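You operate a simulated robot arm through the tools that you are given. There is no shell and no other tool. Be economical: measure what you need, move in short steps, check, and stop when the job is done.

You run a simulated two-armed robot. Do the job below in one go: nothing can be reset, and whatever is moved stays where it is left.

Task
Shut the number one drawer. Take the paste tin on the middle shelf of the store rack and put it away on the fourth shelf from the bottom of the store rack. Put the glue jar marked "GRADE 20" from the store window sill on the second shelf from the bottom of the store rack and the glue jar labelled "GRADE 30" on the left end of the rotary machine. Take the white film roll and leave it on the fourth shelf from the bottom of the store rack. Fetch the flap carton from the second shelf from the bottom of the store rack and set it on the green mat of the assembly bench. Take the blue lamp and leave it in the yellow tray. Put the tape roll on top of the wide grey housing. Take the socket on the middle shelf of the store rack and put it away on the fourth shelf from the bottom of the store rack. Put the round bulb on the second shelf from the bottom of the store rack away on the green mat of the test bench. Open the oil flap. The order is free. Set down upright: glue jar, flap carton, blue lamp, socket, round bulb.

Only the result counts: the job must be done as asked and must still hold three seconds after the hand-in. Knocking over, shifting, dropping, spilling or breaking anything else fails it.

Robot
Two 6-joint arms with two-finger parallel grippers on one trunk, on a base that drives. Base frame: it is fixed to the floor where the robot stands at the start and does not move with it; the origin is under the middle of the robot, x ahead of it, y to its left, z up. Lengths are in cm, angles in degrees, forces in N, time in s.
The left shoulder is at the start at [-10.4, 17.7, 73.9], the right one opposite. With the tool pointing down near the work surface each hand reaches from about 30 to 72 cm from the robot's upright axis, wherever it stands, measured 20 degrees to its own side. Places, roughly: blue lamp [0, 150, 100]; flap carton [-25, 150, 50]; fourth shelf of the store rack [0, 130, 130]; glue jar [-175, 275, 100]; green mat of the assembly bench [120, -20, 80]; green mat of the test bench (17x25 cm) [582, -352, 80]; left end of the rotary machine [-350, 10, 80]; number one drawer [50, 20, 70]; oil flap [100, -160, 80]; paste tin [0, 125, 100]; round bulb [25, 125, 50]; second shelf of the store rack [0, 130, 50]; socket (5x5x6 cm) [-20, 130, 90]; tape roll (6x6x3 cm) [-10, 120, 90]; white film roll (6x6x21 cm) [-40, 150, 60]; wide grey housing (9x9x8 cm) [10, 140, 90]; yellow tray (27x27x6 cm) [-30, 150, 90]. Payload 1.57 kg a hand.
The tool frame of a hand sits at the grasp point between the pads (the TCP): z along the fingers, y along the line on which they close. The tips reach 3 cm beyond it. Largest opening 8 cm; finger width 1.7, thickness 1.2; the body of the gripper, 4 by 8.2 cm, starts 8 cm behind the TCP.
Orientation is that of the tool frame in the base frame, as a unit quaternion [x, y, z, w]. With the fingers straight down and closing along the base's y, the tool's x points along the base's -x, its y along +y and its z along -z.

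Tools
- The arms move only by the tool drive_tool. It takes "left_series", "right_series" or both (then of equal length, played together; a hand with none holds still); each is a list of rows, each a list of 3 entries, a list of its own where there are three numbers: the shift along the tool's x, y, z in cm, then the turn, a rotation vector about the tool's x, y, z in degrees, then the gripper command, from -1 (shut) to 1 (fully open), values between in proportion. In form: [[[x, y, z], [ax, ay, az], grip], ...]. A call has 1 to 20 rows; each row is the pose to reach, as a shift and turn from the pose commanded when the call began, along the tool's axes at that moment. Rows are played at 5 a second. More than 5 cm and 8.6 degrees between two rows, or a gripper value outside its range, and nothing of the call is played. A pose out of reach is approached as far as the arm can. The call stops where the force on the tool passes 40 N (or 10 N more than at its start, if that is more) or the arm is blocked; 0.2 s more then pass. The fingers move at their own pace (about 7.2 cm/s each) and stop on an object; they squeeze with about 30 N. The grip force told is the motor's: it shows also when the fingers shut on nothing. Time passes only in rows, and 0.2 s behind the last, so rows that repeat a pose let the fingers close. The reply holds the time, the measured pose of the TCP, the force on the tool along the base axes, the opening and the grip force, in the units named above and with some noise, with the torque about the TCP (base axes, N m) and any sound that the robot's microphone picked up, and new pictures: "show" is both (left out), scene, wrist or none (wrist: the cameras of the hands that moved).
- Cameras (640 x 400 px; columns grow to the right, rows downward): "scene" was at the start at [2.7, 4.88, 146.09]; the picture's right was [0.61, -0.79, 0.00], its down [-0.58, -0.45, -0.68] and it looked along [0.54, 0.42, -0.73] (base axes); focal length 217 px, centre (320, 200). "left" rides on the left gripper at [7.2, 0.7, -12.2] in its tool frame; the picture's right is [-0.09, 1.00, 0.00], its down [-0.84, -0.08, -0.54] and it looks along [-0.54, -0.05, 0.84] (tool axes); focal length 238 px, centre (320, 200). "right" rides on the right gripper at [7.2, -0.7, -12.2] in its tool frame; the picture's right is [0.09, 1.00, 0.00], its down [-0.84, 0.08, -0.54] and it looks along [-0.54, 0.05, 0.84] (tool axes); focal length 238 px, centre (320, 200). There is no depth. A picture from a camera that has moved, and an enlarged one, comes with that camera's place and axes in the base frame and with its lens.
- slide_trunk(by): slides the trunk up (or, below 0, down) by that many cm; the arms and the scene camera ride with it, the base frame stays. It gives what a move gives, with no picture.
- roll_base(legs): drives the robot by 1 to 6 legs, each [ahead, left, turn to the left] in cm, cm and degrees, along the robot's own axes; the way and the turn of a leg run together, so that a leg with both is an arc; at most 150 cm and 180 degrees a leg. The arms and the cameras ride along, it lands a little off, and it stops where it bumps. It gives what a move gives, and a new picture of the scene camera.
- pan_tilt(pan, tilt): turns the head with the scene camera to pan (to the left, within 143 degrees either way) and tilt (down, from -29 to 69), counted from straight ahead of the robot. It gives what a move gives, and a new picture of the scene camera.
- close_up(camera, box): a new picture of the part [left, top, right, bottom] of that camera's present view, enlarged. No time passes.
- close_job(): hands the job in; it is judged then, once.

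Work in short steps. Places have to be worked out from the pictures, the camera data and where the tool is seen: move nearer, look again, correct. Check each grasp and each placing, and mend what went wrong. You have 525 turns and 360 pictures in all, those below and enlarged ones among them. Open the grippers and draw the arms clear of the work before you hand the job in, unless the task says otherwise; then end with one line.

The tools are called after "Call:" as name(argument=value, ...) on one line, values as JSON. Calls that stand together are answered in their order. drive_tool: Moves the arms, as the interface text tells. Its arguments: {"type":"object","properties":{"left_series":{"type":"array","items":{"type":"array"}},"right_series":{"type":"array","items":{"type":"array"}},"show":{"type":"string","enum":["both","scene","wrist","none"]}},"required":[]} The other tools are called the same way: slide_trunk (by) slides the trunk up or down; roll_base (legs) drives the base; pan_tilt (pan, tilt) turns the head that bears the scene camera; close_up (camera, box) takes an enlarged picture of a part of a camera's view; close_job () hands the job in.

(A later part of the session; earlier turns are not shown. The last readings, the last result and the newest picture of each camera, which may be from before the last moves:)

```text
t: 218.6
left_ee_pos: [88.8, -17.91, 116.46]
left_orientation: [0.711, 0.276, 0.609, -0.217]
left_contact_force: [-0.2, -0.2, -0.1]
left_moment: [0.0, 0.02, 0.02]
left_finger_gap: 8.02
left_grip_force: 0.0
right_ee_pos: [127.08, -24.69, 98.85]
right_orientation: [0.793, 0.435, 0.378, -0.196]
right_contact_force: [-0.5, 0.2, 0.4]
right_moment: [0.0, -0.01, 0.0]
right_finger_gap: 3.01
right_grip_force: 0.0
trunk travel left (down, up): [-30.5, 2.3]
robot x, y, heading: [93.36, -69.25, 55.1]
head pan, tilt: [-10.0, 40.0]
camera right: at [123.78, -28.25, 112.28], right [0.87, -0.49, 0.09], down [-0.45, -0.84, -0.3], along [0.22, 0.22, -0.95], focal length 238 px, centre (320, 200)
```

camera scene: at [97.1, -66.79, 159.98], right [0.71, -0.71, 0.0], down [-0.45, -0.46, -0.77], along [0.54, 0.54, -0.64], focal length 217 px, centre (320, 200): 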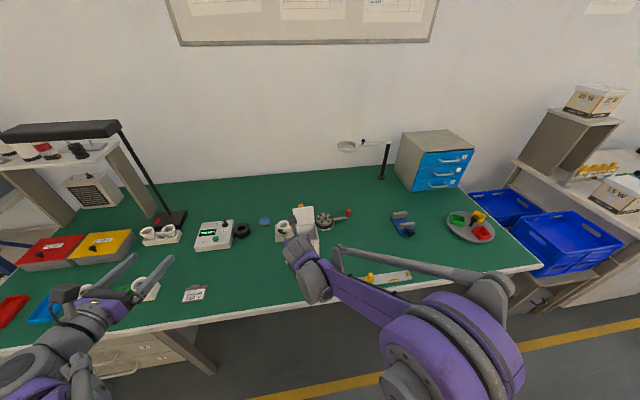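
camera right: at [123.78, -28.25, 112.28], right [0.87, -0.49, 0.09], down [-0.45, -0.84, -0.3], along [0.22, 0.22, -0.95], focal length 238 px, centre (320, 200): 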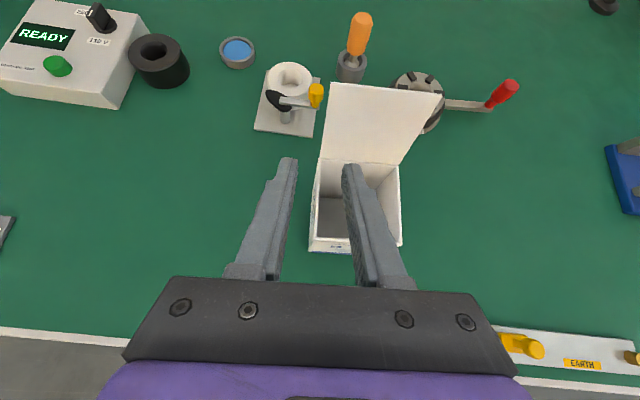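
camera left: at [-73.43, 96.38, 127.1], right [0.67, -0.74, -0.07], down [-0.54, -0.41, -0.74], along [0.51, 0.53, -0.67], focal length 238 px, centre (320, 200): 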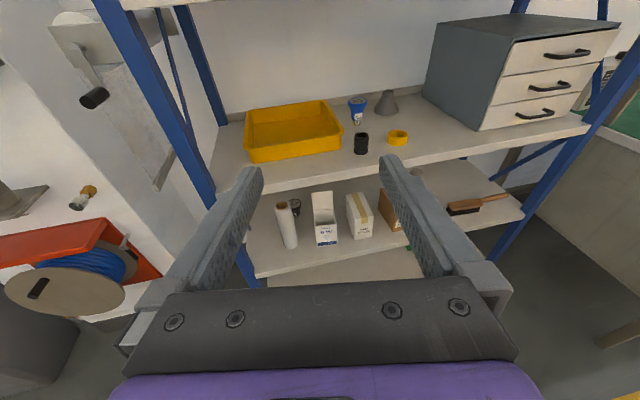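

Carton stands upright on the mat. Now the oil flap, behind the robot: I back off 20 cm and look toward it.

Call:
roll_base(legs=[[-20, 0, 0]])

Call:
pan_tilt(pan=-130, tilt=45)

```text
t: 220.2
left_ee_pos: [76.96, -34.66, 116.43]
left_orientation: [0.71, 0.277, 0.609, -0.218]
left_contact_force: [-1.0, 0.2, 0.4]
left_moment: [-0.01, 0.01, 0.03]
left_finger_gap: 7.98
left_grip_force: 0.1
right_ee_pos: [115.26, -41.17, 98.89]
right_orientation: [0.793, 0.436, 0.378, -0.196]
right_contact_force: [-0.2, -0.3, -0.5]
right_moment: [0.0, 0.0, 0.04]
right_finger_gap: 2.99
right_grip_force: 0.1
trunk travel left (down, up): [-30.5, 2.3]
robot x, y, heading: [81.86, -86.05, 55.5]
head pan, tilt: [-10.0, 40.0]
camera scene: at [85.48, -83.48, 160.01], right [0.71, -0.7, 0.0], down [-0.45, -0.46, -0.77], along [0.54, 0.55, -0.64], focal length 217 px, centre (320, 200)
```

scene: 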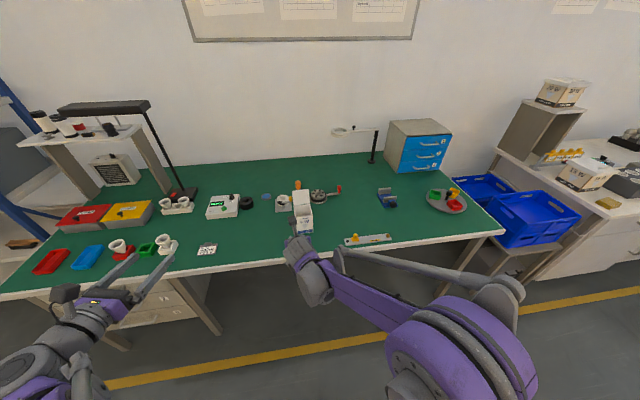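

```text
t: 222.2
left_ee_pos: [76.93, -34.71, 116.31]
left_orientation: [0.711, 0.277, 0.609, -0.218]
left_contact_force: [0.8, -0.3, 0.4]
left_moment: [-0.01, 0.02, -0.02]
left_finger_gap: 8.01
left_grip_force: 0.1
right_ee_pos: [115.3, -41.14, 98.92]
right_orientation: [0.792, 0.437, 0.378, -0.197]
right_contact_force: [0.6, 0.3, -0.4]
right_moment: [-0.01, 0.01, 0.03]
right_finger_gap: 3.0
right_grip_force: 0.0
trunk travel left (down, up): [-30.5, 2.3]
robot x, y, heading: [81.85, -86.05, 55.6]
head pan, tilt: [-130.0, 45.0]
camera scene: at [81.66, -97.39, 159.27], right [-0.96, -0.27, 0.0], down [-0.19, 0.68, -0.71], along [0.19, -0.68, -0.71], focal length 217 px, centre (320, 200)
```

scene: 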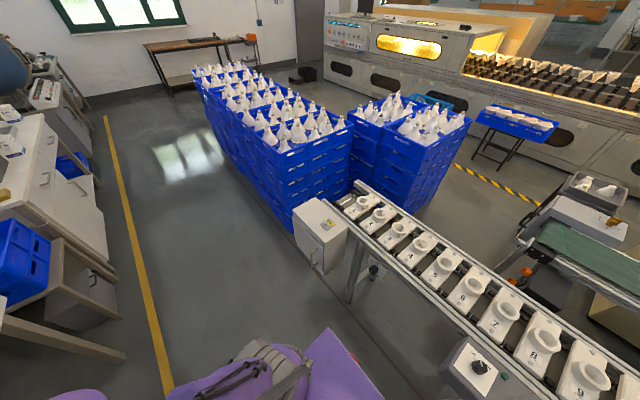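

The oil flap is the white box at the conveyor end; I enlarge it.

Call:
close_up(camera="scene", box=[270, 180, 370, 290])

```text
3.64 times, centred on (320, 235) of scene
camera zoom: at [81.66, -97.39, 159.27], right [-0.96, -0.27, 0.0], down [-0.19, 0.68, -0.71], along [0.19, -0.68, -0.71], focal length 788 px, centre (320, 73)
```

zoom: 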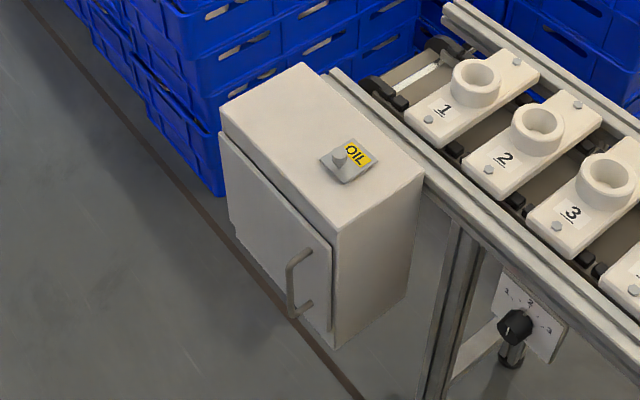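

The OIL flap is a small plate with a knob on the box top. I drive right 54 cm and turn around to face it.

Call:
roll_base(legs=[[0, -54, 0], [4, 0, 0], [0, 0, -180]])

Call:
pan_tilt(pan=0, tilt=55)

```text
t: 235.2
left_ee_pos: [133.11, -164.3, 116.54]
left_orientation: [-0.276, 0.711, -0.217, -0.609]
left_contact_force: [-0.5, -0.9, 0.2]
left_moment: [0.01, 0.01, 0.0]
left_finger_gap: 8.0
left_grip_force: 0.1
right_ee_pos: [94.58, -157.68, 98.99]
right_orientation: [-0.435, 0.793, -0.196, -0.378]
right_contact_force: [-0.2, 0.2, 1.3]
right_moment: [0.0, 0.01, -0.01]
right_finger_gap: 2.99
right_grip_force: 0.1
trunk travel left (down, up): [-30.5, 2.3]
robot x, y, heading: [128.59, -112.87, -124.7]
head pan, tilt: [-130.0, 45.0]
camera scene: at [128.65, -101.69, 159.27], right [0.97, 0.26, 0.0], down [0.19, -0.68, -0.71], along [-0.19, 0.68, -0.71], focal length 217 px, centre (320, 200)
```

scene: 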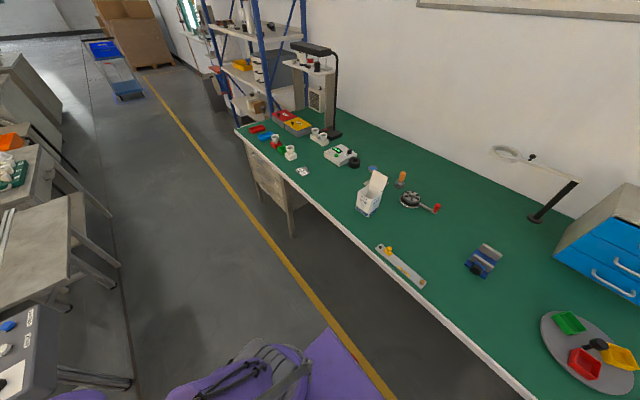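

```text
t: 237.4
left_ee_pos: [133.0, -164.44, 116.5]
left_orientation: [-0.276, 0.711, -0.216, -0.609]
left_contact_force: [0.3, 0.5, 0.5]
left_moment: [0.02, 0.01, 0.0]
left_finger_gap: 8.03
left_grip_force: 0.0
right_ee_pos: [94.75, -157.75, 98.9]
right_orientation: [-0.435, 0.793, -0.196, -0.378]
right_contact_force: [-0.3, 0.3, 0.7]
right_moment: [0.0, 0.0, 0.02]
right_finger_gap: 2.99
right_grip_force: 0.0
trunk travel left (down, up): [-30.5, 2.3]
robot x, y, heading: [128.45, -113.23, -124.9]
head pan, tilt: [0.0, 55.0]
camera scene: at [126.66, -115.46, 157.92], right [-0.82, 0.57, 0.0], down [0.47, 0.67, -0.57], along [-0.33, -0.47, -0.82], focal length 217 px, centre (320, 200)
```

scene: 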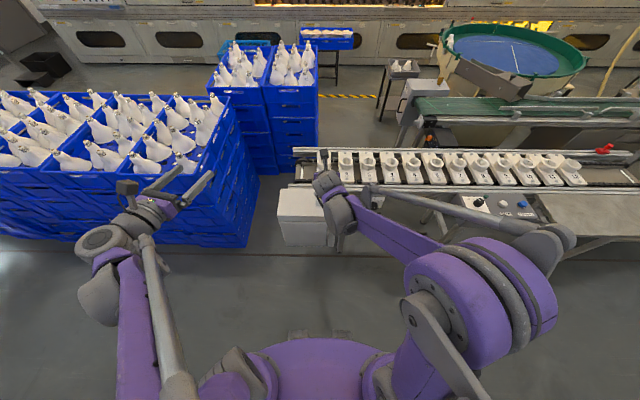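

The right hand already hovers close to the flap; let me see its wrist view.

Call:
close_up(camera="right", box=[0, 0, 640, 400])

Call:
close_up(camera="scene", box=[90, 130, 370, 260])

```text
1.00 times, centred on (320, 200) of right (not enlarged: the box is as wide or as high as the picture)
camera zoom: at [98.05, -154.16, 112.24], right [-0.87, 0.49, 0.09], down [0.45, 0.84, -0.3], along [-0.22, -0.22, -0.95], focal length 238 px, centre (320, 200)
```

zoom: 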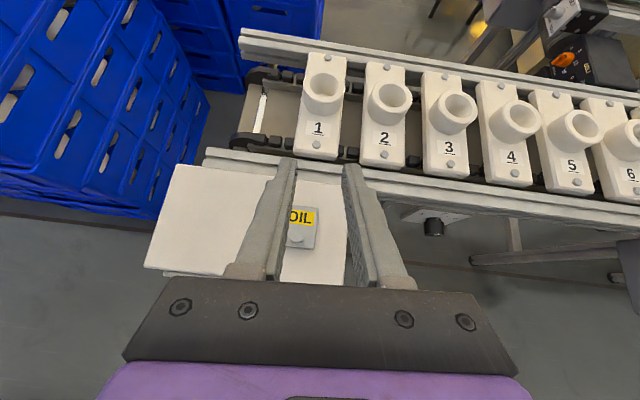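

```text
2.29 times, centred on (230, 195) of scene
camera zoom: at [126.66, -115.46, 157.92], right [-0.82, 0.57, 0.0], down [0.47, 0.67, -0.57], along [-0.33, -0.47, -0.82], focal length 495 px, centre (526, 211)
```

zoom: 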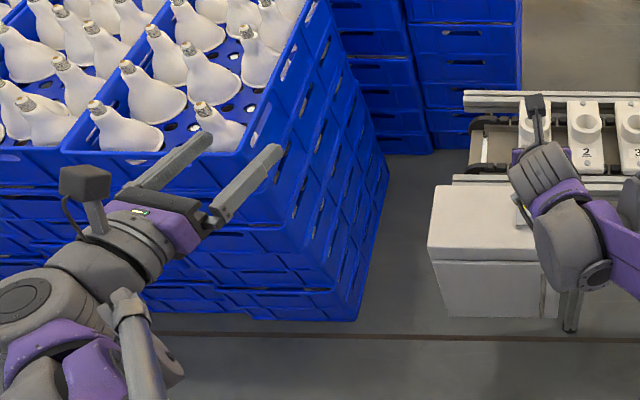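

Call:
close_up(camera="right", box=[250, 180, 360, 260])

```text
5.00 times, centred on (305, 220) of right
camera zoom: at [98.05, -154.16, 112.24], right [-0.87, 0.49, 0.09], down [0.45, 0.84, -0.3], along [-0.22, -0.22, -0.95], focal length 1192 px, centre (395, 100)
```

zoom: 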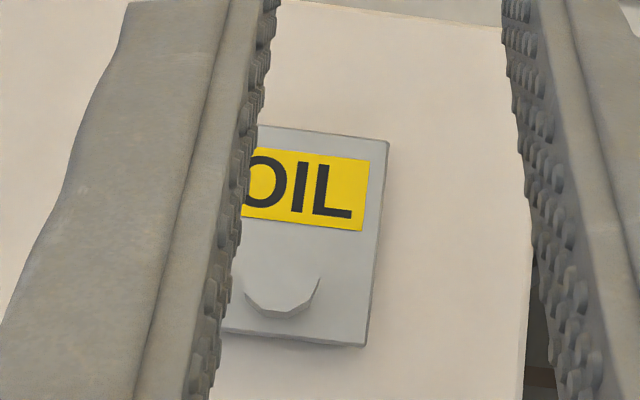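

The flap is a ~6×4 cm plate, knob on the near side, so hinged on the far side. I turn the fingers straight down above it for lifting.

Call:
drive_tool(right_series=[[[0, 0, 0], [0, -8, 0], -0.25], [[0, 0, 0], [0, -16, 0], -0.25], [[0, 0, 0], [0, -24, 0], -0.25], [[0, 0, 0], [0, -32, 0], -0.25], [[0, 0, 0], [0, -40, 0], -0.25], [[0, 0, 0], [0, -48, 0], -0.25]], show="wrist")

```text
t: 238.8
left_ee_pos: [132.91, -164.44, 116.38]
left_orientation: [-0.277, 0.711, -0.218, -0.609]
left_contact_force: [0.6, 0.2, 0.4]
left_moment: [-0.01, 0.02, -0.02]
left_finger_gap: 8.0
left_grip_force: 0.1
right_ee_pos: [96.57, -158.32, 98.9]
right_orientation: [-0.473, 0.873, 0.064, -0.102]
right_contact_force: [-1.0, -1.4, 0.6]
right_moment: [0.03, -0.02, 0.01]
right_finger_gap: 3.0
right_grip_force: 0.1
right hand out of reach, approached as far as the arm can: row 3, 4, 5, 6
trunk travel left (down, up): [-30.5, 2.3]
robot x, y, heading: [128.67, -113.09, -124.6]
head pan, tilt: [0.0, 55.0]
camera right: at [96.18, -164.92, 111.54], right [-0.86, 0.46, 0.22], down [0.51, 0.74, 0.44], along [0.05, 0.49, -0.87], focal length 238 px, centre (320, 200)
```

right: 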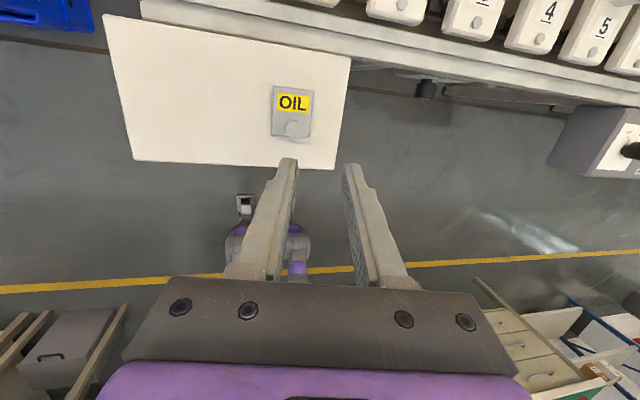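

The wrist is at its turning limit, leaving a tilt. I back the roll off by about 10° to see if it straightens.

Call:
drive_tool(right_series=[[[0, 0, 0], [0, 0, -6], -0.25], [[0, 0, 0], [0, 0, -12], -0.25]], show="none")

```text
t: 239.4
left_ee_pos: [133.02, -164.47, 116.39]
left_orientation: [-0.276, 0.711, -0.216, -0.609]
left_contact_force: [1.0, 0.3, 0.2]
left_moment: [-0.01, -0.02, 0.0]
left_finger_gap: 8.02
left_grip_force: 0.2
right_ee_pos: [96.57, -158.28, 98.98]
right_orientation: [-0.563, 0.817, 0.073, -0.095]
right_contact_force: [0.9, -0.1, -0.3]
right_moment: [0.02, 0.0, -0.02]
right_finger_gap: 2.99
right_grip_force: 0.0
trunk travel left (down, up): [-30.5, 2.3]
robot x, y, heading: [128.24, -112.88, -124.9]
head pan, tilt: [0.0, 55.0]
```

Call:
drive_tool(right_series=[[[0, 0, 0], [7, 0, 0], -0.25], [[0, 0, 0], [13, 0, 0], -0.25]], show="wrist")

```text
t: 240.0
left_ee_pos: [133.08, -164.28, 116.49]
left_orientation: [-0.276, 0.711, -0.217, -0.609]
left_contact_force: [-0.1, 0.7, -0.3]
left_moment: [-0.03, -0.02, 0.0]
left_finger_gap: 7.99
left_grip_force: 0.0
right_ee_pos: [96.65, -158.28, 99.07]
right_orientation: [-0.561, 0.819, 0.074, -0.095]
right_contact_force: [0.0, -0.3, 0.2]
right_moment: [0.0, 0.02, 0.02]
right_finger_gap: 3.0
right_grip_force: 0.0
right hand out of reach, approached as far as the arm can: row 1, 2
trunk travel left (down, up): [-30.5, 2.3]
robot x, y, heading: [128.39, -112.81, -124.7]
head pan, tilt: [0.0, 55.0]
camera right: at [97.64, -165.31, 111.25], right [-0.93, 0.27, 0.23], down [0.35, 0.8, 0.48], along [-0.06, 0.53, -0.84], focal length 238 px, centre (320, 200)
```

right: 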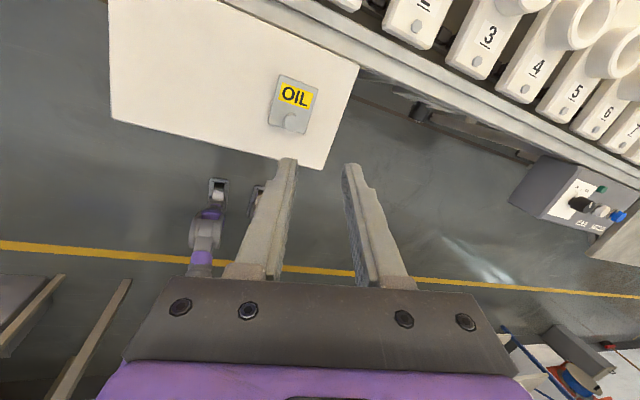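

Another wrist limit. I unwind the right hand to its original (unflipped) posture instead.

Call:
drive_tool(right_series=[[[0, 0, -0.5], [0, 0, -8.4], -0.25], [[0, 0, -1], [0, 0, -16.8], -0.25], [[0, 0, -1.5], [0, 0, -25.2], -0.25], [[0, 0, -2], [0, 0, -33.6], -0.25], [[0, 0, -2], [0, 0, -42], -0.25], [[0, 0, -2], [0, 0, -50.4], -0.25], [[0, 0, -2], [0, 0, -58.8], -0.25], [[0, 0, -2], [0, 0, -67.2], -0.25], [[0, 0, -2], [0, 0, -75.6], -0.25], [[0, 0, -2], [0, 0, -84], -0.25]], show="none")

Call:
drive_tool(right_series=[[[0, 0, 0], [0, 0, -8.4], -0.25], [[0, 0, 0], [0, 0, -16.8], -0.25], [[0, 0, 0], [0, 0, -25.2], -0.25], [[0, 0, 0], [0, 0, -33.6], -0.25], [[0, 0, 0], [0, 0, -42], -0.25], [[0, 0, 0], [0, 0, -50.4], -0.25], [[0, 0, 0], [0, 0, -58.8], -0.25], [[0, 0, 0], [0, 0, -67.2], -0.25], [[0, 0, 0], [0, 0, -75.6], -0.25], [[0, 0, 0], [0, 0, -82], -0.25]], show="none")

```text
t: 242.2
left_ee_pos: [132.94, -164.39, 116.3]
left_orientation: [-0.278, 0.711, -0.218, -0.608]
left_contact_force: [-0.2, 0.3, 0.2]
left_moment: [-0.01, 0.01, 0.05]
left_finger_gap: 8.0
left_grip_force: 0.2
right_ee_pos: [96.98, -158.28, 100.79]
right_orientation: [0.965, -0.231, -0.119, 0.021]
right_contact_force: [0.2, 0.1, -0.1]
right_moment: [0.04, 0.04, 0.0]
right_finger_gap: 3.02
right_grip_force: 0.1
trunk travel left (down, up): [-30.5, 2.3]
robot x, y, heading: [128.52, -112.86, -124.7]
head pan, tilt: [0.0, 55.0]
```

```text
t: 244.4
left_ee_pos: [133.05, -164.53, 116.4]
left_orientation: [-0.276, 0.711, -0.216, -0.609]
left_contact_force: [-0.2, 0.9, 0.8]
left_moment: [0.0, 0.0, -0.02]
left_finger_gap: 8.03
left_grip_force: 0.0
right_ee_pos: [97.08, -158.35, 100.88]
right_orientation: [0.881, 0.458, -0.104, -0.062]
right_contact_force: [0.0, -0.2, 0.5]
right_moment: [-0.02, 0.01, 0.01]
right_finger_gap: 3.0
right_grip_force: 0.1
trunk travel left (down, up): [-30.5, 2.3]
robot x, y, heading: [128.51, -113.22, -124.9]
head pan, tilt: [0.0, 55.0]
```

Call:
drive_tool(right_series=[[[0, 0, 0], [-6, 0, 0], -0.25], [[0, 0, 0], [-12, 0, 0], -0.25]], show="none")

Call:
drive_tool(right_series=[[[0, 0, 0], [0, 7.3, 0], -0.25], [[0, 0, 0], [0, 7.3, 0], -0.25]], show="wrist")

```text
t: 245.0
left_ee_pos: [132.95, -164.41, 116.27]
left_orientation: [-0.277, 0.711, -0.217, -0.609]
left_contact_force: [0.8, -0.9, 0.3]
left_moment: [0.01, 0.02, -0.03]
left_finger_gap: 7.98
left_grip_force: 0.0
right_ee_pos: [96.95, -158.2, 100.9]
right_orientation: [0.88, 0.459, -0.104, -0.063]
right_contact_force: [0.3, 0.3, -0.4]
right_moment: [-0.01, 0.01, 0.0]
right_finger_gap: 3.0
right_grip_force: 0.2
right hand out of reach, approached as far as the arm can: row 1, 2
trunk travel left (down, up): [-30.5, 2.3]
robot x, y, heading: [128.55, -113.11, -125.1]
head pan, tilt: [0.0, 55.0]
```

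```text
t: 245.6
left_ee_pos: [133.13, -164.31, 116.46]
left_orientation: [-0.276, 0.711, -0.217, -0.609]
left_contact_force: [-0.8, 0.4, 0.6]
left_moment: [0.0, 0.06, -0.03]
left_finger_gap: 7.99
left_grip_force: 0.2
right_ee_pos: [97.15, -158.19, 100.97]
right_orientation: [0.883, 0.453, -0.067, -0.107]
right_contact_force: [0.4, 0.2, -0.1]
right_moment: [0.0, 0.02, 0.0]
right_finger_gap: 3.01
right_grip_force: 0.1
right hand out of reach, approached as far as the arm can: row 1, 2
trunk travel left (down, up): [-30.5, 2.3]
robot x, y, heading: [128.31, -113.44, -124.8]
head pan, tilt: [0.0, 55.0]
camera right: at [103.48, -153.5, 112.77], right [0.83, -0.49, -0.25], down [-0.31, -0.79, 0.52], along [-0.46, -0.36, -0.81], focal length 238 px, centre (320, 200)
```

right: 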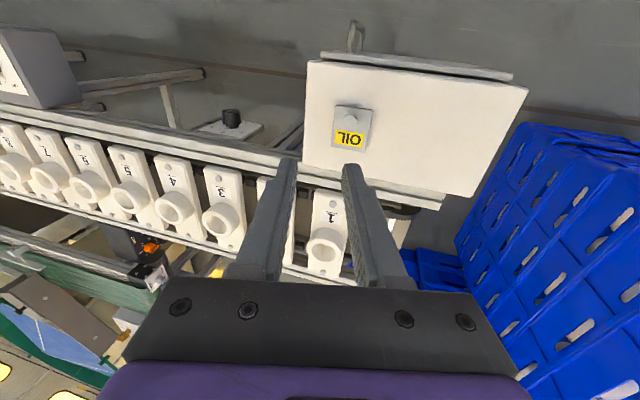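

The tilt is due to reach (the hand is too high for this distance). I lower the hand 13 cm and then straighten it.

Call:
drive_tool(right_series=[[[0.1, 1.1, 4.2], [0, 0, 0], -0.25], [[0.2, 2.2, 8.4], [0, 0, 0], -0.25], [[0.3, 3.2, 12.4], [0, 0, 0], -0.25], [[0.3, 3.2, 12.4], [-7, 0, 0], -0.25], [[0.3, 3.2, 12.4], [-14, 0, 0], -0.25]], show="wrist")

```text
t: 246.8
left_ee_pos: [133.06, -164.46, 116.38]
left_orientation: [-0.276, 0.711, -0.217, -0.609]
left_contact_force: [0.3, -0.1, -0.3]
left_moment: [0.01, -0.01, -0.01]
left_finger_gap: 8.04
left_grip_force: 0.1
right_ee_pos: [97.24, -158.25, 88.09]
right_orientation: [0.882, 0.455, -0.081, -0.091]
right_contact_force: [0.4, 0.0, 0.3]
right_moment: [0.03, 0.02, 0.0]
right_finger_gap: 3.02
right_grip_force: 0.1
right hand out of reach, approached as far as the arm can: row 4, 5
trunk travel left (down, up): [-30.5, 2.3]
robot x, y, heading: [128.02, -112.95, -124.6]
head pan, tilt: [0.0, 55.0]
camera right: at [103.61, -153.03, 99.69], right [0.84, -0.49, -0.24], down [-0.3, -0.77, 0.56], along [-0.46, -0.4, -0.79], focal length 238 px, centre (320, 200)
```

right: 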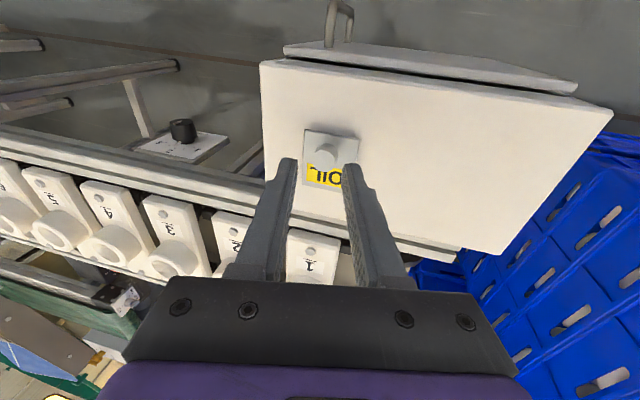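

The cross-body reach limits the wrist. I move the hand to the right side of the robot, then turn the base left 20° so the flap comes in front of the right shoulder.

Call:
drive_tool(right_series=[[[0, -3.5, -2.5], [0, 0, 0], -0.25], [[0, -7.5, -5], [0, 0, 0], -0.25], [[0, -12, -5], [0, 0, 0], -0.25], [[0, -16, -5], [0, 0, 0], -0.25], [[0, -20, -4], [0, 0, 0], -0.25], [[0, -20, -4], [-7, 3, 0], -0.25], [[0, -20, -4], [-13, 6, 0], -0.25]], show="none")

Call:
roll_base(legs=[[0, 0, 20]])

Call:
close_up(camera="right", box=[0, 0, 640, 400])

```text
t: 248.4
left_ee_pos: [133.08, -164.41, 116.38]
left_orientation: [-0.276, 0.711, -0.217, -0.609]
left_contact_force: [0.1, -0.1, -0.1]
left_moment: [0.02, 0.01, 0.02]
left_finger_gap: 8.0
left_grip_force: 0.0
right_ee_pos: [82.05, -147.1, 96.62]
right_orientation: [0.88, 0.456, -0.089, -0.101]
right_contact_force: [0.0, 0.2, 0.4]
right_moment: [0.02, -0.05, -0.03]
right_finger_gap: 3.0
right_grip_force: 0.0
right hand out of reach, approached as far as the arm can: row 6, 7
trunk travel left (down, up): [-30.5, 2.3]
robot x, y, heading: [128.16, -112.91, -124.6]
head pan, tilt: [0.0, 55.0]
```

```text
t: 249.8
left_ee_pos: [150.53, -159.59, 116.43]
left_orientation: [-0.396, 0.652, -0.32, -0.562]
left_contact_force: [1.0, -0.1, 0.3]
left_moment: [0.01, 0.02, -0.01]
left_finger_gap: 8.01
left_grip_force: 0.2
right_ee_pos: [96.7, -160.9, 96.59]
right_orientation: [0.787, 0.602, -0.106, -0.085]
right_contact_force: [-0.4, 0.7, 0.6]
right_moment: [-0.02, 0.0, 0.0]
right_finger_gap: 2.99
right_grip_force: 0.0
trunk travel left (down, up): [-30.5, 2.3]
robot x, y, heading: [128.94, -112.9, -104.7]
head pan, tilt: [0.0, 55.0]
camera scene: at [127.61, -115.89, 157.92], right [-0.97, 0.25, 0.0], down [0.21, 0.79, -0.57], along [-0.15, -0.55, -0.82], focal length 217 px, centre (320, 200)
```

scene: 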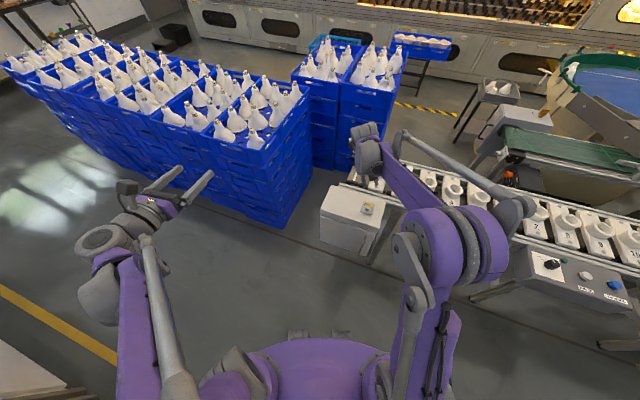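

```text
1.00 times, centred on (320, 200) of right (not enlarged: the box is as wide or as high as the picture)
camera zoom: at [101.13, -153.9, 108.14], right [0.95, -0.17, -0.27], down [0.01, -0.83, 0.56], along [-0.32, -0.53, -0.79], focal length 238 px, centre (320, 200)
```

zoom: 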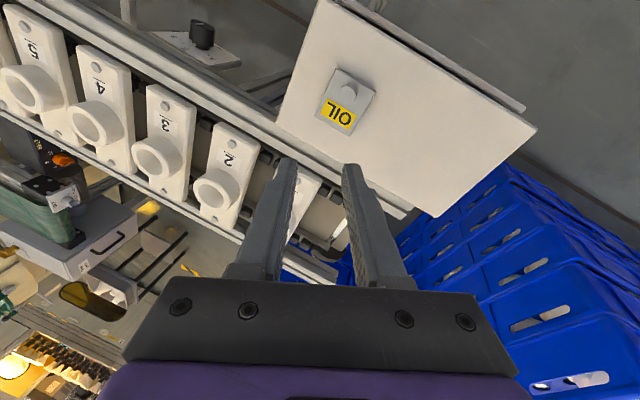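

The tilt persists but the yaw can be matched to the box. I turn the hand +20° about its axis to line up with the flap hinge and retry the tilt correction.

Call:
drive_tool(right_series=[[[0, 0, 0], [0, 0, 8], -0.25], [[0, 0, 0], [0, 0, 16], -0.25], [[0, 0, 0], [0, 0, 20], -0.25]], show="none")

Call:
drive_tool(right_series=[[[0, 0, 0], [-6, 0, 0], -0.25], [[0, 0, 0], [-12, 0, 0], -0.25]], show="none")

```text
t: 250.7
left_ee_pos: [150.43, -159.62, 116.42]
left_orientation: [-0.397, 0.652, -0.32, -0.562]
left_contact_force: [0.8, 1.1, -0.2]
left_moment: [0.0, 0.02, 0.0]
left_finger_gap: 8.01
left_grip_force: 0.1
right_ee_pos: [96.61, -160.96, 96.62]
right_orientation: [0.879, 0.457, -0.119, -0.064]
right_contact_force: [-0.6, 1.0, 0.0]
right_moment: [-0.04, -0.02, -0.01]
right_finger_gap: 2.99
right_grip_force: 0.2
trunk travel left (down, up): [-30.5, 2.3]
robot x, y, heading: [128.2, -113.14, -104.7]
head pan, tilt: [0.0, 55.0]
```

```text
t: 251.2
left_ee_pos: [150.39, -159.57, 116.32]
left_orientation: [-0.396, 0.652, -0.32, -0.562]
left_contact_force: [-0.3, -0.3, 0.3]
left_moment: [-0.04, -0.01, 0.0]
left_finger_gap: 8.0
left_grip_force: 0.1
right_ee_pos: [96.49, -160.94, 96.64]
right_orientation: [0.879, 0.457, -0.119, -0.065]
right_contact_force: [0.6, 0.4, 0.2]
right_moment: [0.02, -0.02, -0.01]
right_finger_gap: 2.99
right_grip_force: 0.0
right hand out of reach, approached as far as the arm can: row 1, 2
trunk travel left (down, up): [-30.5, 2.3]
robot x, y, heading: [127.88, -112.99, -104.7]
head pan, tilt: [0.0, 55.0]
```

Call:
drive_tool(right_series=[[[0, 0, 0], [0, 0, 0], 0.2], [[0, 0, 0], [0, 0, 0], 0.2]], show="wrist")

```text
t: 251.8
left_ee_pos: [150.43, -159.67, 116.43]
left_orientation: [-0.397, 0.652, -0.32, -0.561]
left_contact_force: [0.4, 0.8, 0.3]
left_moment: [0.0, -0.02, 0.03]
left_finger_gap: 8.0
left_grip_force: 0.1
right_ee_pos: [96.58, -160.91, 96.68]
right_orientation: [0.879, 0.457, -0.119, -0.064]
right_contact_force: [0.6, -0.5, 0.1]
right_moment: [-0.02, -0.04, 0.0]
right_finger_gap: 4.81
right_grip_force: 0.0
trunk travel left (down, up): [-30.5, 2.3]
robot x, y, heading: [128.45, -113.3, -104.8]
head pan, tilt: [0.0, 55.0]
camera right: at [103.37, -154.73, 107.55], right [0.84, -0.5, -0.24], down [-0.26, -0.73, 0.63], along [-0.49, -0.47, -0.74], focal length 238 px, centre (320, 200)
```

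right: 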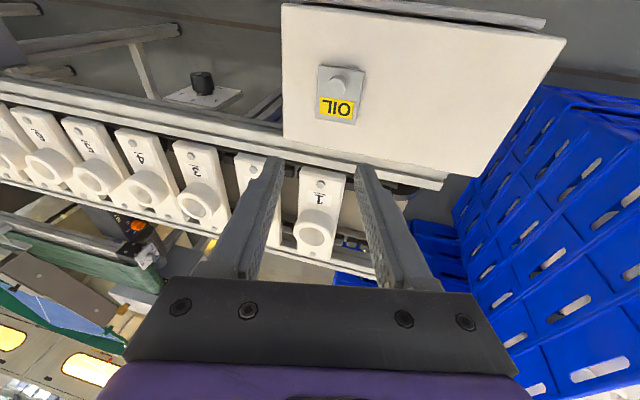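

Knob located at about (96, −158.4). I move over it along the finger axis to ~2.5 cm above.

Call:
drive_tool(right_series=[[[2.1, 0.8, 2.2], [0, 0, 0], 0.2], [[4.15, 1.64, 4.4], [0, 0, 0], 0.2], [[4.15, 1.64, 8], [0, 0, 0], 0.2], [[4.15, 1.64, 10.4], [0, 0, 0], 0.2]], show="wrist")

```text
t: 252.8
left_ee_pos: [150.31, -159.72, 116.49]
left_orientation: [-0.397, 0.652, -0.32, -0.562]
left_contact_force: [0.7, -0.4, 0.6]
left_moment: [0.0, 0.0, 0.02]
left_finger_gap: 8.01
left_grip_force: 0.0
right_ee_pos: [97.46, -158.46, 85.64]
right_orientation: [0.879, 0.457, -0.118, -0.065]
right_contact_force: [0.1, -0.7, -0.8]
right_moment: [0.0, -0.01, 0.01]
right_finger_gap: 4.81
right_grip_force: 0.2
trunk travel left (down, up): [-30.5, 2.3]
robot x, y, heading: [128.58, -113.04, -104.7]
head pan, tilt: [0.0, 55.0]
camera right: at [104.24, -152.2, 96.48], right [0.84, -0.5, -0.24], down [-0.26, -0.73, 0.63], along [-0.49, -0.47, -0.74], focal length 238 px, centre (320, 200)
```

right: 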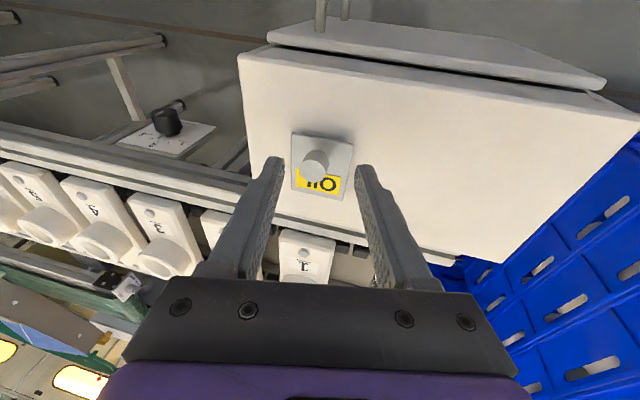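

Call:
drive_tool(right_series=[[[0, -0.2, 1], [0, 0, 0], 0.2], [[0, -0.2, 1.8], [0, 0, 0], 0.2], [[0, -0.2, 2.4], [0, 0, 0], 0.2]], show="wrist")

```text
t: 253.7
left_ee_pos: [150.39, -159.67, 116.49]
left_orientation: [-0.396, 0.652, -0.32, -0.562]
left_contact_force: [-0.2, 0.1, 0.5]
left_moment: [0.03, -0.01, -0.01]
left_finger_gap: 7.99
left_grip_force: 0.1
right_ee_pos: [96.76, -158.32, 83.52]
right_orientation: [0.879, 0.457, -0.12, -0.066]
right_contact_force: [0.9, 0.2, 6.4]
right_moment: [-0.11, -0.18, 0.0]
right_finger_gap: 4.81
right_grip_force: 0.1
trunk travel left (down, up): [-30.5, 2.3]
robot x, y, heading: [128.08, -112.79, -104.8]
head pan, tilt: [0.0, 55.0]
camera right: at [103.48, -152.12, 94.32], right [0.83, -0.5, -0.24], down [-0.26, -0.73, 0.63], along [-0.49, -0.47, -0.74], focal length 238 px, centre (320, 200)
```

right: 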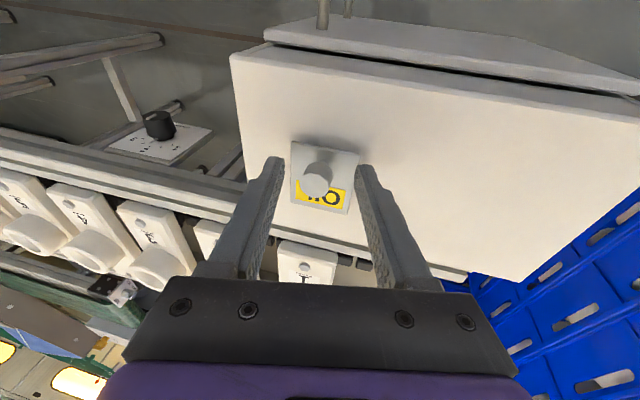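

A fingertip touches the box top (z≈80). I rise 0.3 cm and close on the knob.

Call:
drive_tool(right_series=[[[0, 0, -0.35], [0, 0, 0], 0.2], [[0, 0, -0.35], [0, 0, 0], -0.6], [[0, 0, -0.35], [0, 0, 0], -1], [[0, 0, -0.35], [0, 0, 0], -1]], show="wrist")

```text
t: 254.7
left_ee_pos: [150.35, -159.54, 116.57]
left_orientation: [-0.396, 0.652, -0.32, -0.562]
left_contact_force: [-0.4, 0.2, -0.3]
left_moment: [0.01, 0.0, -0.01]
left_finger_gap: 7.98
left_grip_force: 0.1
right_ee_pos: [96.7, -158.25, 83.68]
right_orientation: [0.879, 0.456, -0.119, -0.065]
right_contact_force: [-8.8, 7.5, 2.0]
right_moment: [-0.1, 0.03, -0.08]
right_finger_gap: 2.17
right_grip_force: 34.3
trunk travel left (down, up): [-30.5, 2.3]
robot x, y, heading: [128.34, -113.09, -104.7]
head pan, tilt: [0.0, 55.0]
camera right: at [103.39, -152.04, 94.62], right [0.83, -0.5, -0.24], down [-0.26, -0.73, 0.63], along [-0.49, -0.46, -0.74], focal length 238 px, centre (320, 200)
```

right: 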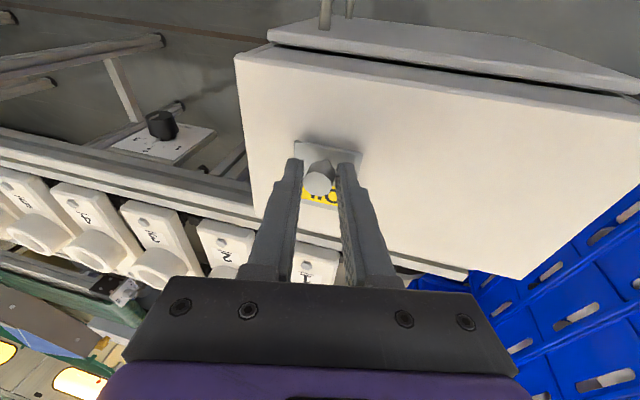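

Knob gripped (2.2 cm). I lift along an arc about the far hinge, first about 30°.

Call:
drive_tool(right_series=[[[-0.26, -0.13, -0.55], [0, 0, 0], -1], [[-0.555, -0.26, -1.09], [0, 0, 0], -1], [[-0.95, -0.38, -1.57], [0, 0, 0], -1], [[-1.375, -0.486, -2.0], [0, 0, 0], -1]], show="wrist")

```text
t: 255.7
left_ee_pos: [150.32, -159.71, 116.58]
left_orientation: [-0.397, 0.652, -0.321, -0.561]
left_contact_force: [0.3, 0.3, -0.7]
left_moment: [-0.05, 0.01, 0.01]
left_finger_gap: 8.02
left_grip_force: 0.0
right_ee_pos: [96.07, -159.18, 85.92]
right_orientation: [0.879, 0.457, -0.119, -0.065]
right_contact_force: [-5.9, 9.2, -16.4]
right_moment: [0.64, -0.58, -0.27]
right_finger_gap: 2.12
right_grip_force: 34.2
trunk travel left (down, up): [-30.5, 2.3]
robot x, y, heading: [128.54, -113.13, -104.6]
head pan, tilt: [0.0, 55.0]
camera right: at [102.84, -153.0, 96.77], right [0.84, -0.5, -0.24], down [-0.26, -0.73, 0.63], along [-0.49, -0.47, -0.74], focal length 238 px, centre (320, 200)
```

right: 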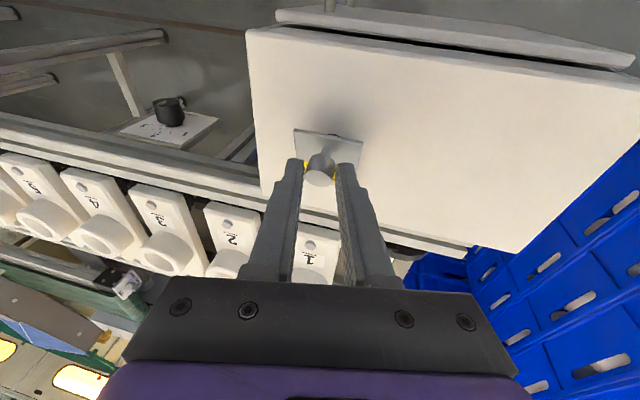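

The flap is rising. I continue along the arc toward ~75°.

Call:
drive_tool(right_series=[[[-0.5, -0.09, -0.36], [0, 0, 0], -1], [[-1.025, -0.17, -0.67], [0, 0, 0], -1], [[-1.6, -0.23, -0.88], [0, 0, 0], -1], [[-2.2, -0.28, -1.05], [0, 0, 0], -1], [[-2.8, -0.31, -1.12], [0, 0, 0], -1]], show="wrist")

```text
t: 256.9
left_ee_pos: [150.53, -159.38, 116.45]
left_orientation: [-0.396, 0.651, -0.32, -0.562]
left_contact_force: [-0.5, 0.3, -1.2]
left_moment: [0.03, 0.01, 0.01]
left_finger_gap: 8.02
left_grip_force: 0.1
right_ee_pos: [94.69, -161.18, 87.67]
right_orientation: [0.879, 0.457, -0.121, -0.067]
right_contact_force: [10.5, 14.8, 5.5]
right_moment: [1.1, -0.78, -0.29]
right_finger_gap: 1.97
right_grip_force: 33.7
trunk travel left (down, up): [-30.5, 2.3]
robot x, y, heading: [128.1, -113.33, -104.8]
head pan, tilt: [0.0, 55.0]
camera right: at [101.57, -155.01, 98.49], right [0.83, -0.5, -0.24], down [-0.25, -0.73, 0.63], along [-0.49, -0.46, -0.74], focal length 238 px, centre (320, 200)
```

right: 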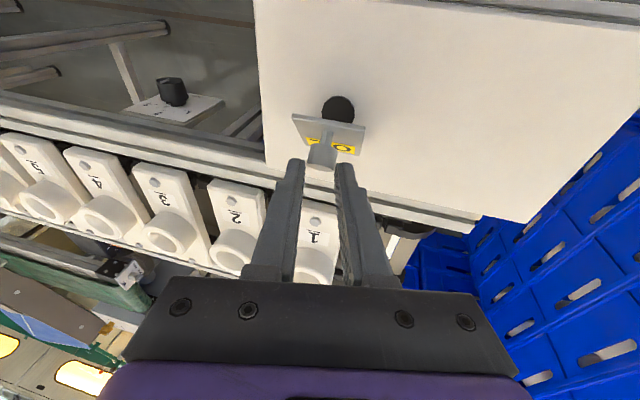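

The oil hole is visible; the flap stands near 65–70°. I push a little further along the arc.

Call:
drive_tool(right_series=[[[-0.5, 0, 0], [0, 0, 0], -1], [[-1.0, 0, 0.05], [0, 0, 0], -1], [[-1.5, 0, 0.15], [0, 0, 0], -1], [[-2.0, 0, 0.3], [0, 0, 0], -1]], show="wrist")

```text
t: 257.9
left_ee_pos: [150.58, -159.38, 116.36]
left_orientation: [-0.396, 0.651, -0.32, -0.563]
left_contact_force: [1.2, 0.1, 0.3]
left_moment: [-0.02, 0.01, -0.01]
left_finger_gap: 7.99
left_grip_force: 0.1
right_ee_pos: [93.45, -162.85, 87.62]
right_orientation: [0.878, 0.457, -0.123, -0.066]
right_contact_force: [10.6, 8.4, 14.7]
right_moment: [0.89, -0.68, -0.23]
right_finger_gap: 1.93
right_grip_force: 33.3
trunk travel left (down, up): [-30.5, 2.3]
robot x, y, heading: [128.57, -112.97, -104.8]
head pan, tilt: [0.0, 55.0]
camera right: at [100.33, -156.67, 98.44], right [0.83, -0.5, -0.24], down [-0.25, -0.73, 0.63], along [-0.49, -0.47, -0.74], focal length 238 px, centre (320, 200)
```

right: 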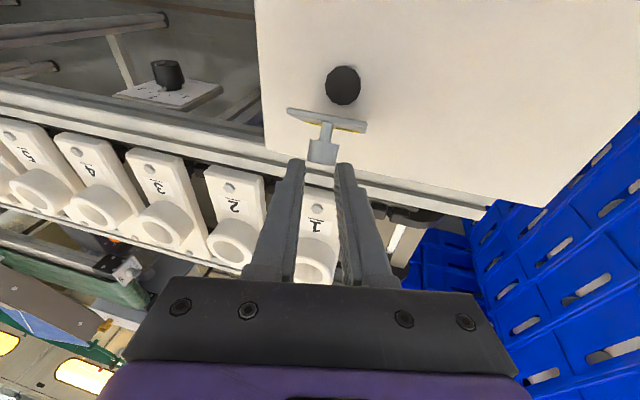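

Call:
close_up(camera="scene", box=[310, 150, 430, 240])

```text
4.44 times, centred on (370, 195) of scene
camera zoom: at [127.81, -115.66, 157.93], right [-0.97, 0.25, 0.0], down [0.21, 0.79, -0.58], along [-0.15, -0.56, -0.82], focal length 963 px, centre (98, 222)
```

zoom: 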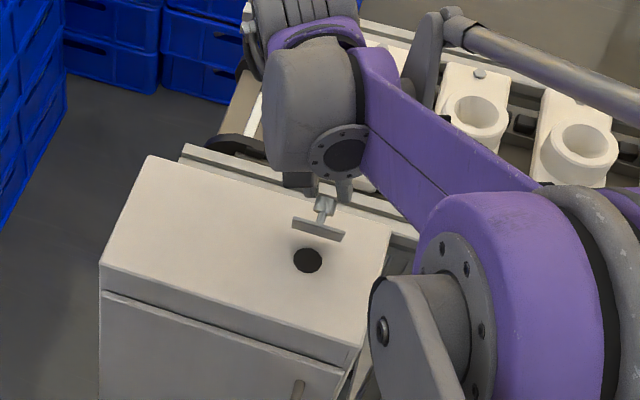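

The flap is at roughly 60°. I keep pulling it over, further away.

Call:
drive_tool(right_series=[[[-0.6, 0, 0], [0, 0, 0], -1], [[-1.2, 0, 0.1], [0, 0, 0], -1], [[-1.8, 0, 0.25], [0, 0, 0], -1], [[-2.4, 0, 0.45], [0, 0, 0], -1], [[-3.0, 0, 0.7], [0, 0, 0], -1]], show="wrist")

Call:
close_up(camera="scene", box=[310, 150, 430, 240])

```text
t: 259.1
left_ee_pos: [150.3, -159.66, 116.41]
left_orientation: [-0.396, 0.652, -0.32, -0.562]
left_contact_force: [0.4, 0.1, -0.1]
left_moment: [0.01, 0.0, -0.01]
left_finger_gap: 8.01
left_grip_force: 0.0
right_ee_pos: [91.46, -165.36, 87.33]
right_orientation: [0.878, 0.457, -0.123, -0.069]
right_contact_force: [0.1, -0.4, -0.2]
right_moment: [-0.01, -0.02, -0.01]
right_finger_gap: 0.0
right_grip_force: 21.1
trunk travel left (down, up): [-30.5, 2.3]
robot x, y, heading: [127.94, -113.25, -104.7]
head pan, tilt: [0.0, 55.0]
camera right: at [98.4, -159.25, 98.12], right [0.83, -0.5, -0.24], down [-0.25, -0.73, 0.63], along [-0.49, -0.46, -0.74], focal length 238 px, centre (320, 200)
```

right: 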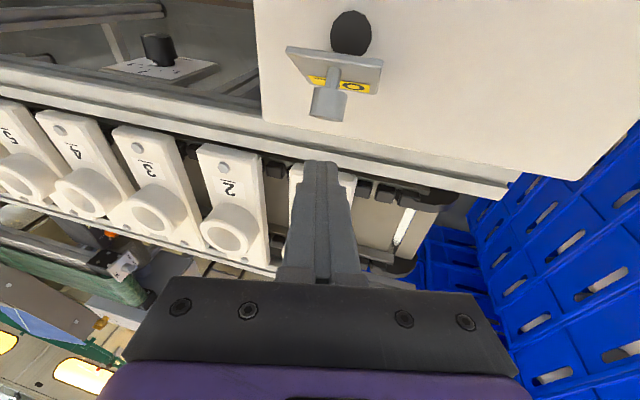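

```text
4.44 times, centred on (370, 195) of scene
camera zoom: at [127.57, -115.93, 157.93], right [-0.97, 0.25, 0.0], down [0.21, 0.79, -0.57], along [-0.15, -0.55, -0.82], focal length 963 px, centre (98, 222)
```

zoom: 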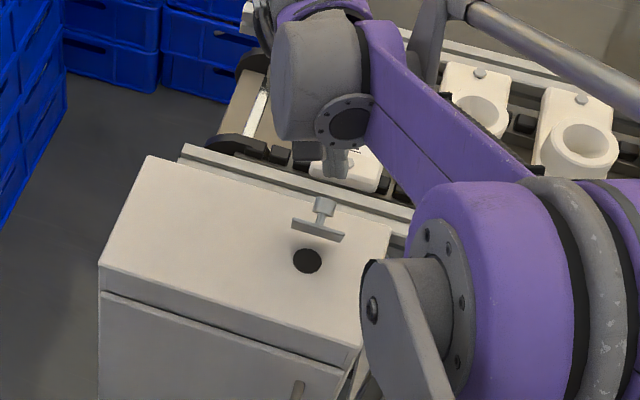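

The fingers slipped off but the flap stays where it is. I bring the closed fingers over to the near side and push it further open from beneath.

Call:
drive_tool(right_series=[[[-0.43, -0.63, -2.75], [0, 0, 0], -1], [[-0.86, -1.27, -5.49], [0, 0, 0], -1], [[2.7, -1.3, -6.05], [0, 0, 0], -1], [[6.3, -1.33, -6.6], [0, 0, 0], -1], [[9.9, -1.36, -7.15], [0, 0, 0], -1], [[10.45, -0.56, -3.7], [0, 0, 0], -1], [[10.99, 0.24, -0.22], [0, 0, 0], -1]], show="wrist")

```text
t: 260.6
left_ee_pos: [150.41, -159.67, 116.39]
left_orientation: [-0.397, 0.651, -0.321, -0.562]
left_contact_force: [0.4, -0.4, 0.2]
left_moment: [0.01, 0.02, -0.03]
left_finger_gap: 7.99
left_grip_force: 0.2
right_ee_pos: [97.9, -156.44, 85.95]
right_orientation: [0.879, 0.457, -0.119, -0.065]
right_contact_force: [0.0, 0.0, -0.1]
right_moment: [0.01, 0.01, -0.01]
right_finger_gap: 0.0
right_grip_force: 21.3
trunk travel left (down, up): [-30.5, 2.3]
robot x, y, heading: [128.26, -112.87, -104.7]
head pan, tilt: [0.0, 55.0]
camera right: at [104.6, -150.26, 96.73], right [0.84, -0.5, -0.24], down [-0.26, -0.73, 0.63], along [-0.49, -0.47, -0.74], focal length 238 px, centre (320, 200)
```

right: 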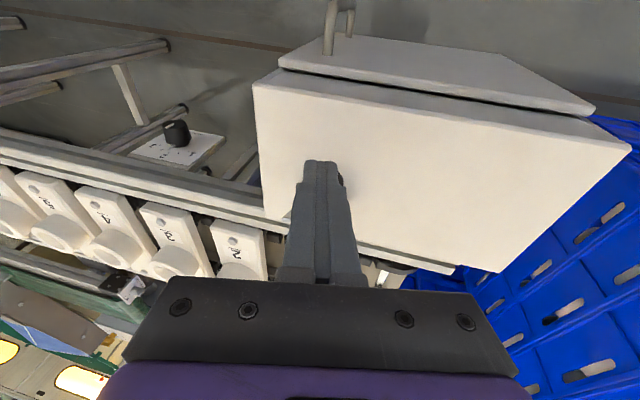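

Now I push away in small steps.

Call:
drive_tool(right_series=[[[-1, 0, 0.15], [0, 0, 0], -1], [[-2, 0, 0.3], [0, 0, 0], -1], [[-3, 0, 0.45], [0, 0, 0], -1], [[-3.7, 0, 0.55], [0, 0, 0], -1], [[-4.4, 0, 0.65], [0, 0, 0], -1], [[-5.1, 0, 0.75], [0, 0, 0], -1], [[-5.8, 0, 0.85], [0, 0, 0], -1], [[-6.5, 0, 0.95], [0, 0, 0], -1]], show="wrist")

Call:
close_up(camera="scene", box=[310, 150, 430, 240])

```text
t: 262.4
left_ee_pos: [150.5, -159.67, 116.36]
left_orientation: [-0.397, 0.652, -0.32, -0.561]
left_contact_force: [0.2, -0.5, -0.2]
left_moment: [0.03, -0.01, 0.04]
left_finger_gap: 7.98
left_grip_force: 0.1
right_ee_pos: [93.94, -161.91, 85.83]
right_orientation: [0.879, 0.457, -0.122, -0.067]
right_contact_force: [-0.3, 0.9, 0.3]
right_moment: [0.01, -0.04, -0.01]
right_finger_gap: 0.0
right_grip_force: 21.3
trunk travel left (down, up): [-30.5, 2.3]
robot x, y, heading: [128.24, -113.13, -104.9]
head pan, tilt: [0.0, 55.0]
camera right: at [100.81, -155.61, 96.71], right [0.83, -0.5, -0.24], down [-0.25, -0.73, 0.63], along [-0.49, -0.46, -0.74], focal length 238 px, centre (320, 200)
```

right: 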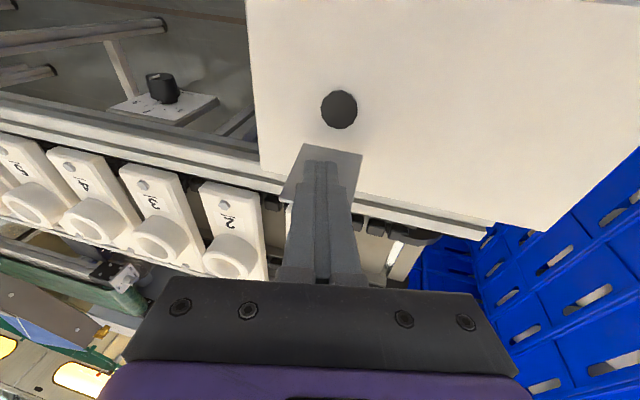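

```text
4.44 times, centred on (370, 195) of scene
camera zoom: at [127.59, -115.91, 157.92], right [-0.97, 0.25, 0.0], down [0.21, 0.79, -0.57], along [-0.15, -0.55, -0.82], focal length 963 px, centre (98, 222)
```

zoom: 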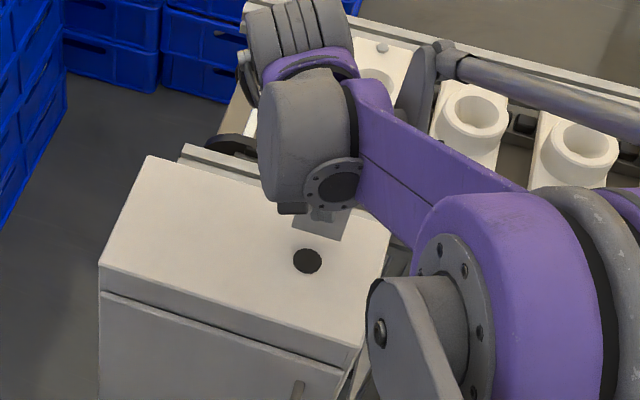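

The flap is past vertical now. I push another bit until resistance.

Call:
drive_tool(right_series=[[[-0.8, 0, 0.12], [0, 0, 0], -1], [[-1.6, 0, 0.24], [0, 0, 0], -1], [[-2.4, 0, 0.36], [0, 0, 0], -1], [[-2.4, 0, -3], [0, 0, 0], -1], [[-2.4, 0, -6.5], [0, 0, 0], -1], [[0, 0, -9], [0, 0, 0], -1]], show="wrist")

Call:
close_up(camera="scene", box=[310, 150, 430, 240])

```text
t: 262.9
left_ee_pos: [150.55, -159.44, 116.45]
left_orientation: [-0.396, 0.651, -0.32, -0.562]
left_contact_force: [-0.2, -1.0, 0.3]
left_moment: [0.02, 0.02, -0.06]
left_finger_gap: 8.03
left_grip_force: 0.1
right_ee_pos: [93.97, -162.06, 85.94]
right_orientation: [0.88, 0.456, -0.113, -0.073]
right_contact_force: [11.5, 20.4, 5.6]
right_moment: [0.51, -0.32, -0.15]
right_finger_gap: 0.01
right_grip_force: 21.8
trunk travel left (down, up): [-30.5, 2.3]
robot x, y, heading: [128.14, -112.99, -104.6]
head pan, tilt: [0.0, 55.0]
stopped in row 2 (right hand): the force on the tool passed its limit at 47 N (the readings are from after the stop); the commanded pose is now the measured one
camera right: at [100.66, -155.95, 96.89], right [0.83, -0.5, -0.24], down [-0.26, -0.74, 0.62], along [-0.49, -0.45, -0.75], focal length 238 px, centre (320, 200)
```

right: 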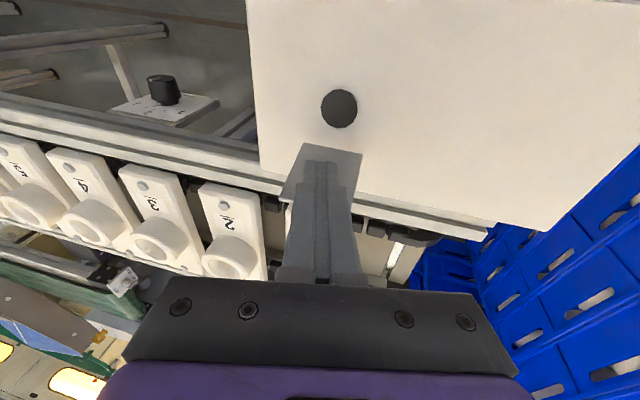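

```text
4.44 times, centred on (370, 195) of scene
camera zoom: at [127.72, -115.68, 157.95], right [-0.97, 0.25, 0.0], down [0.21, 0.79, -0.57], along [-0.15, -0.56, -0.82], focal length 963 px, centre (98, 222)
```

zoom: 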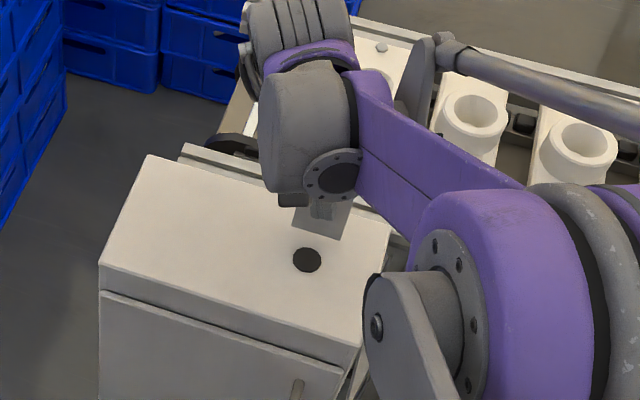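

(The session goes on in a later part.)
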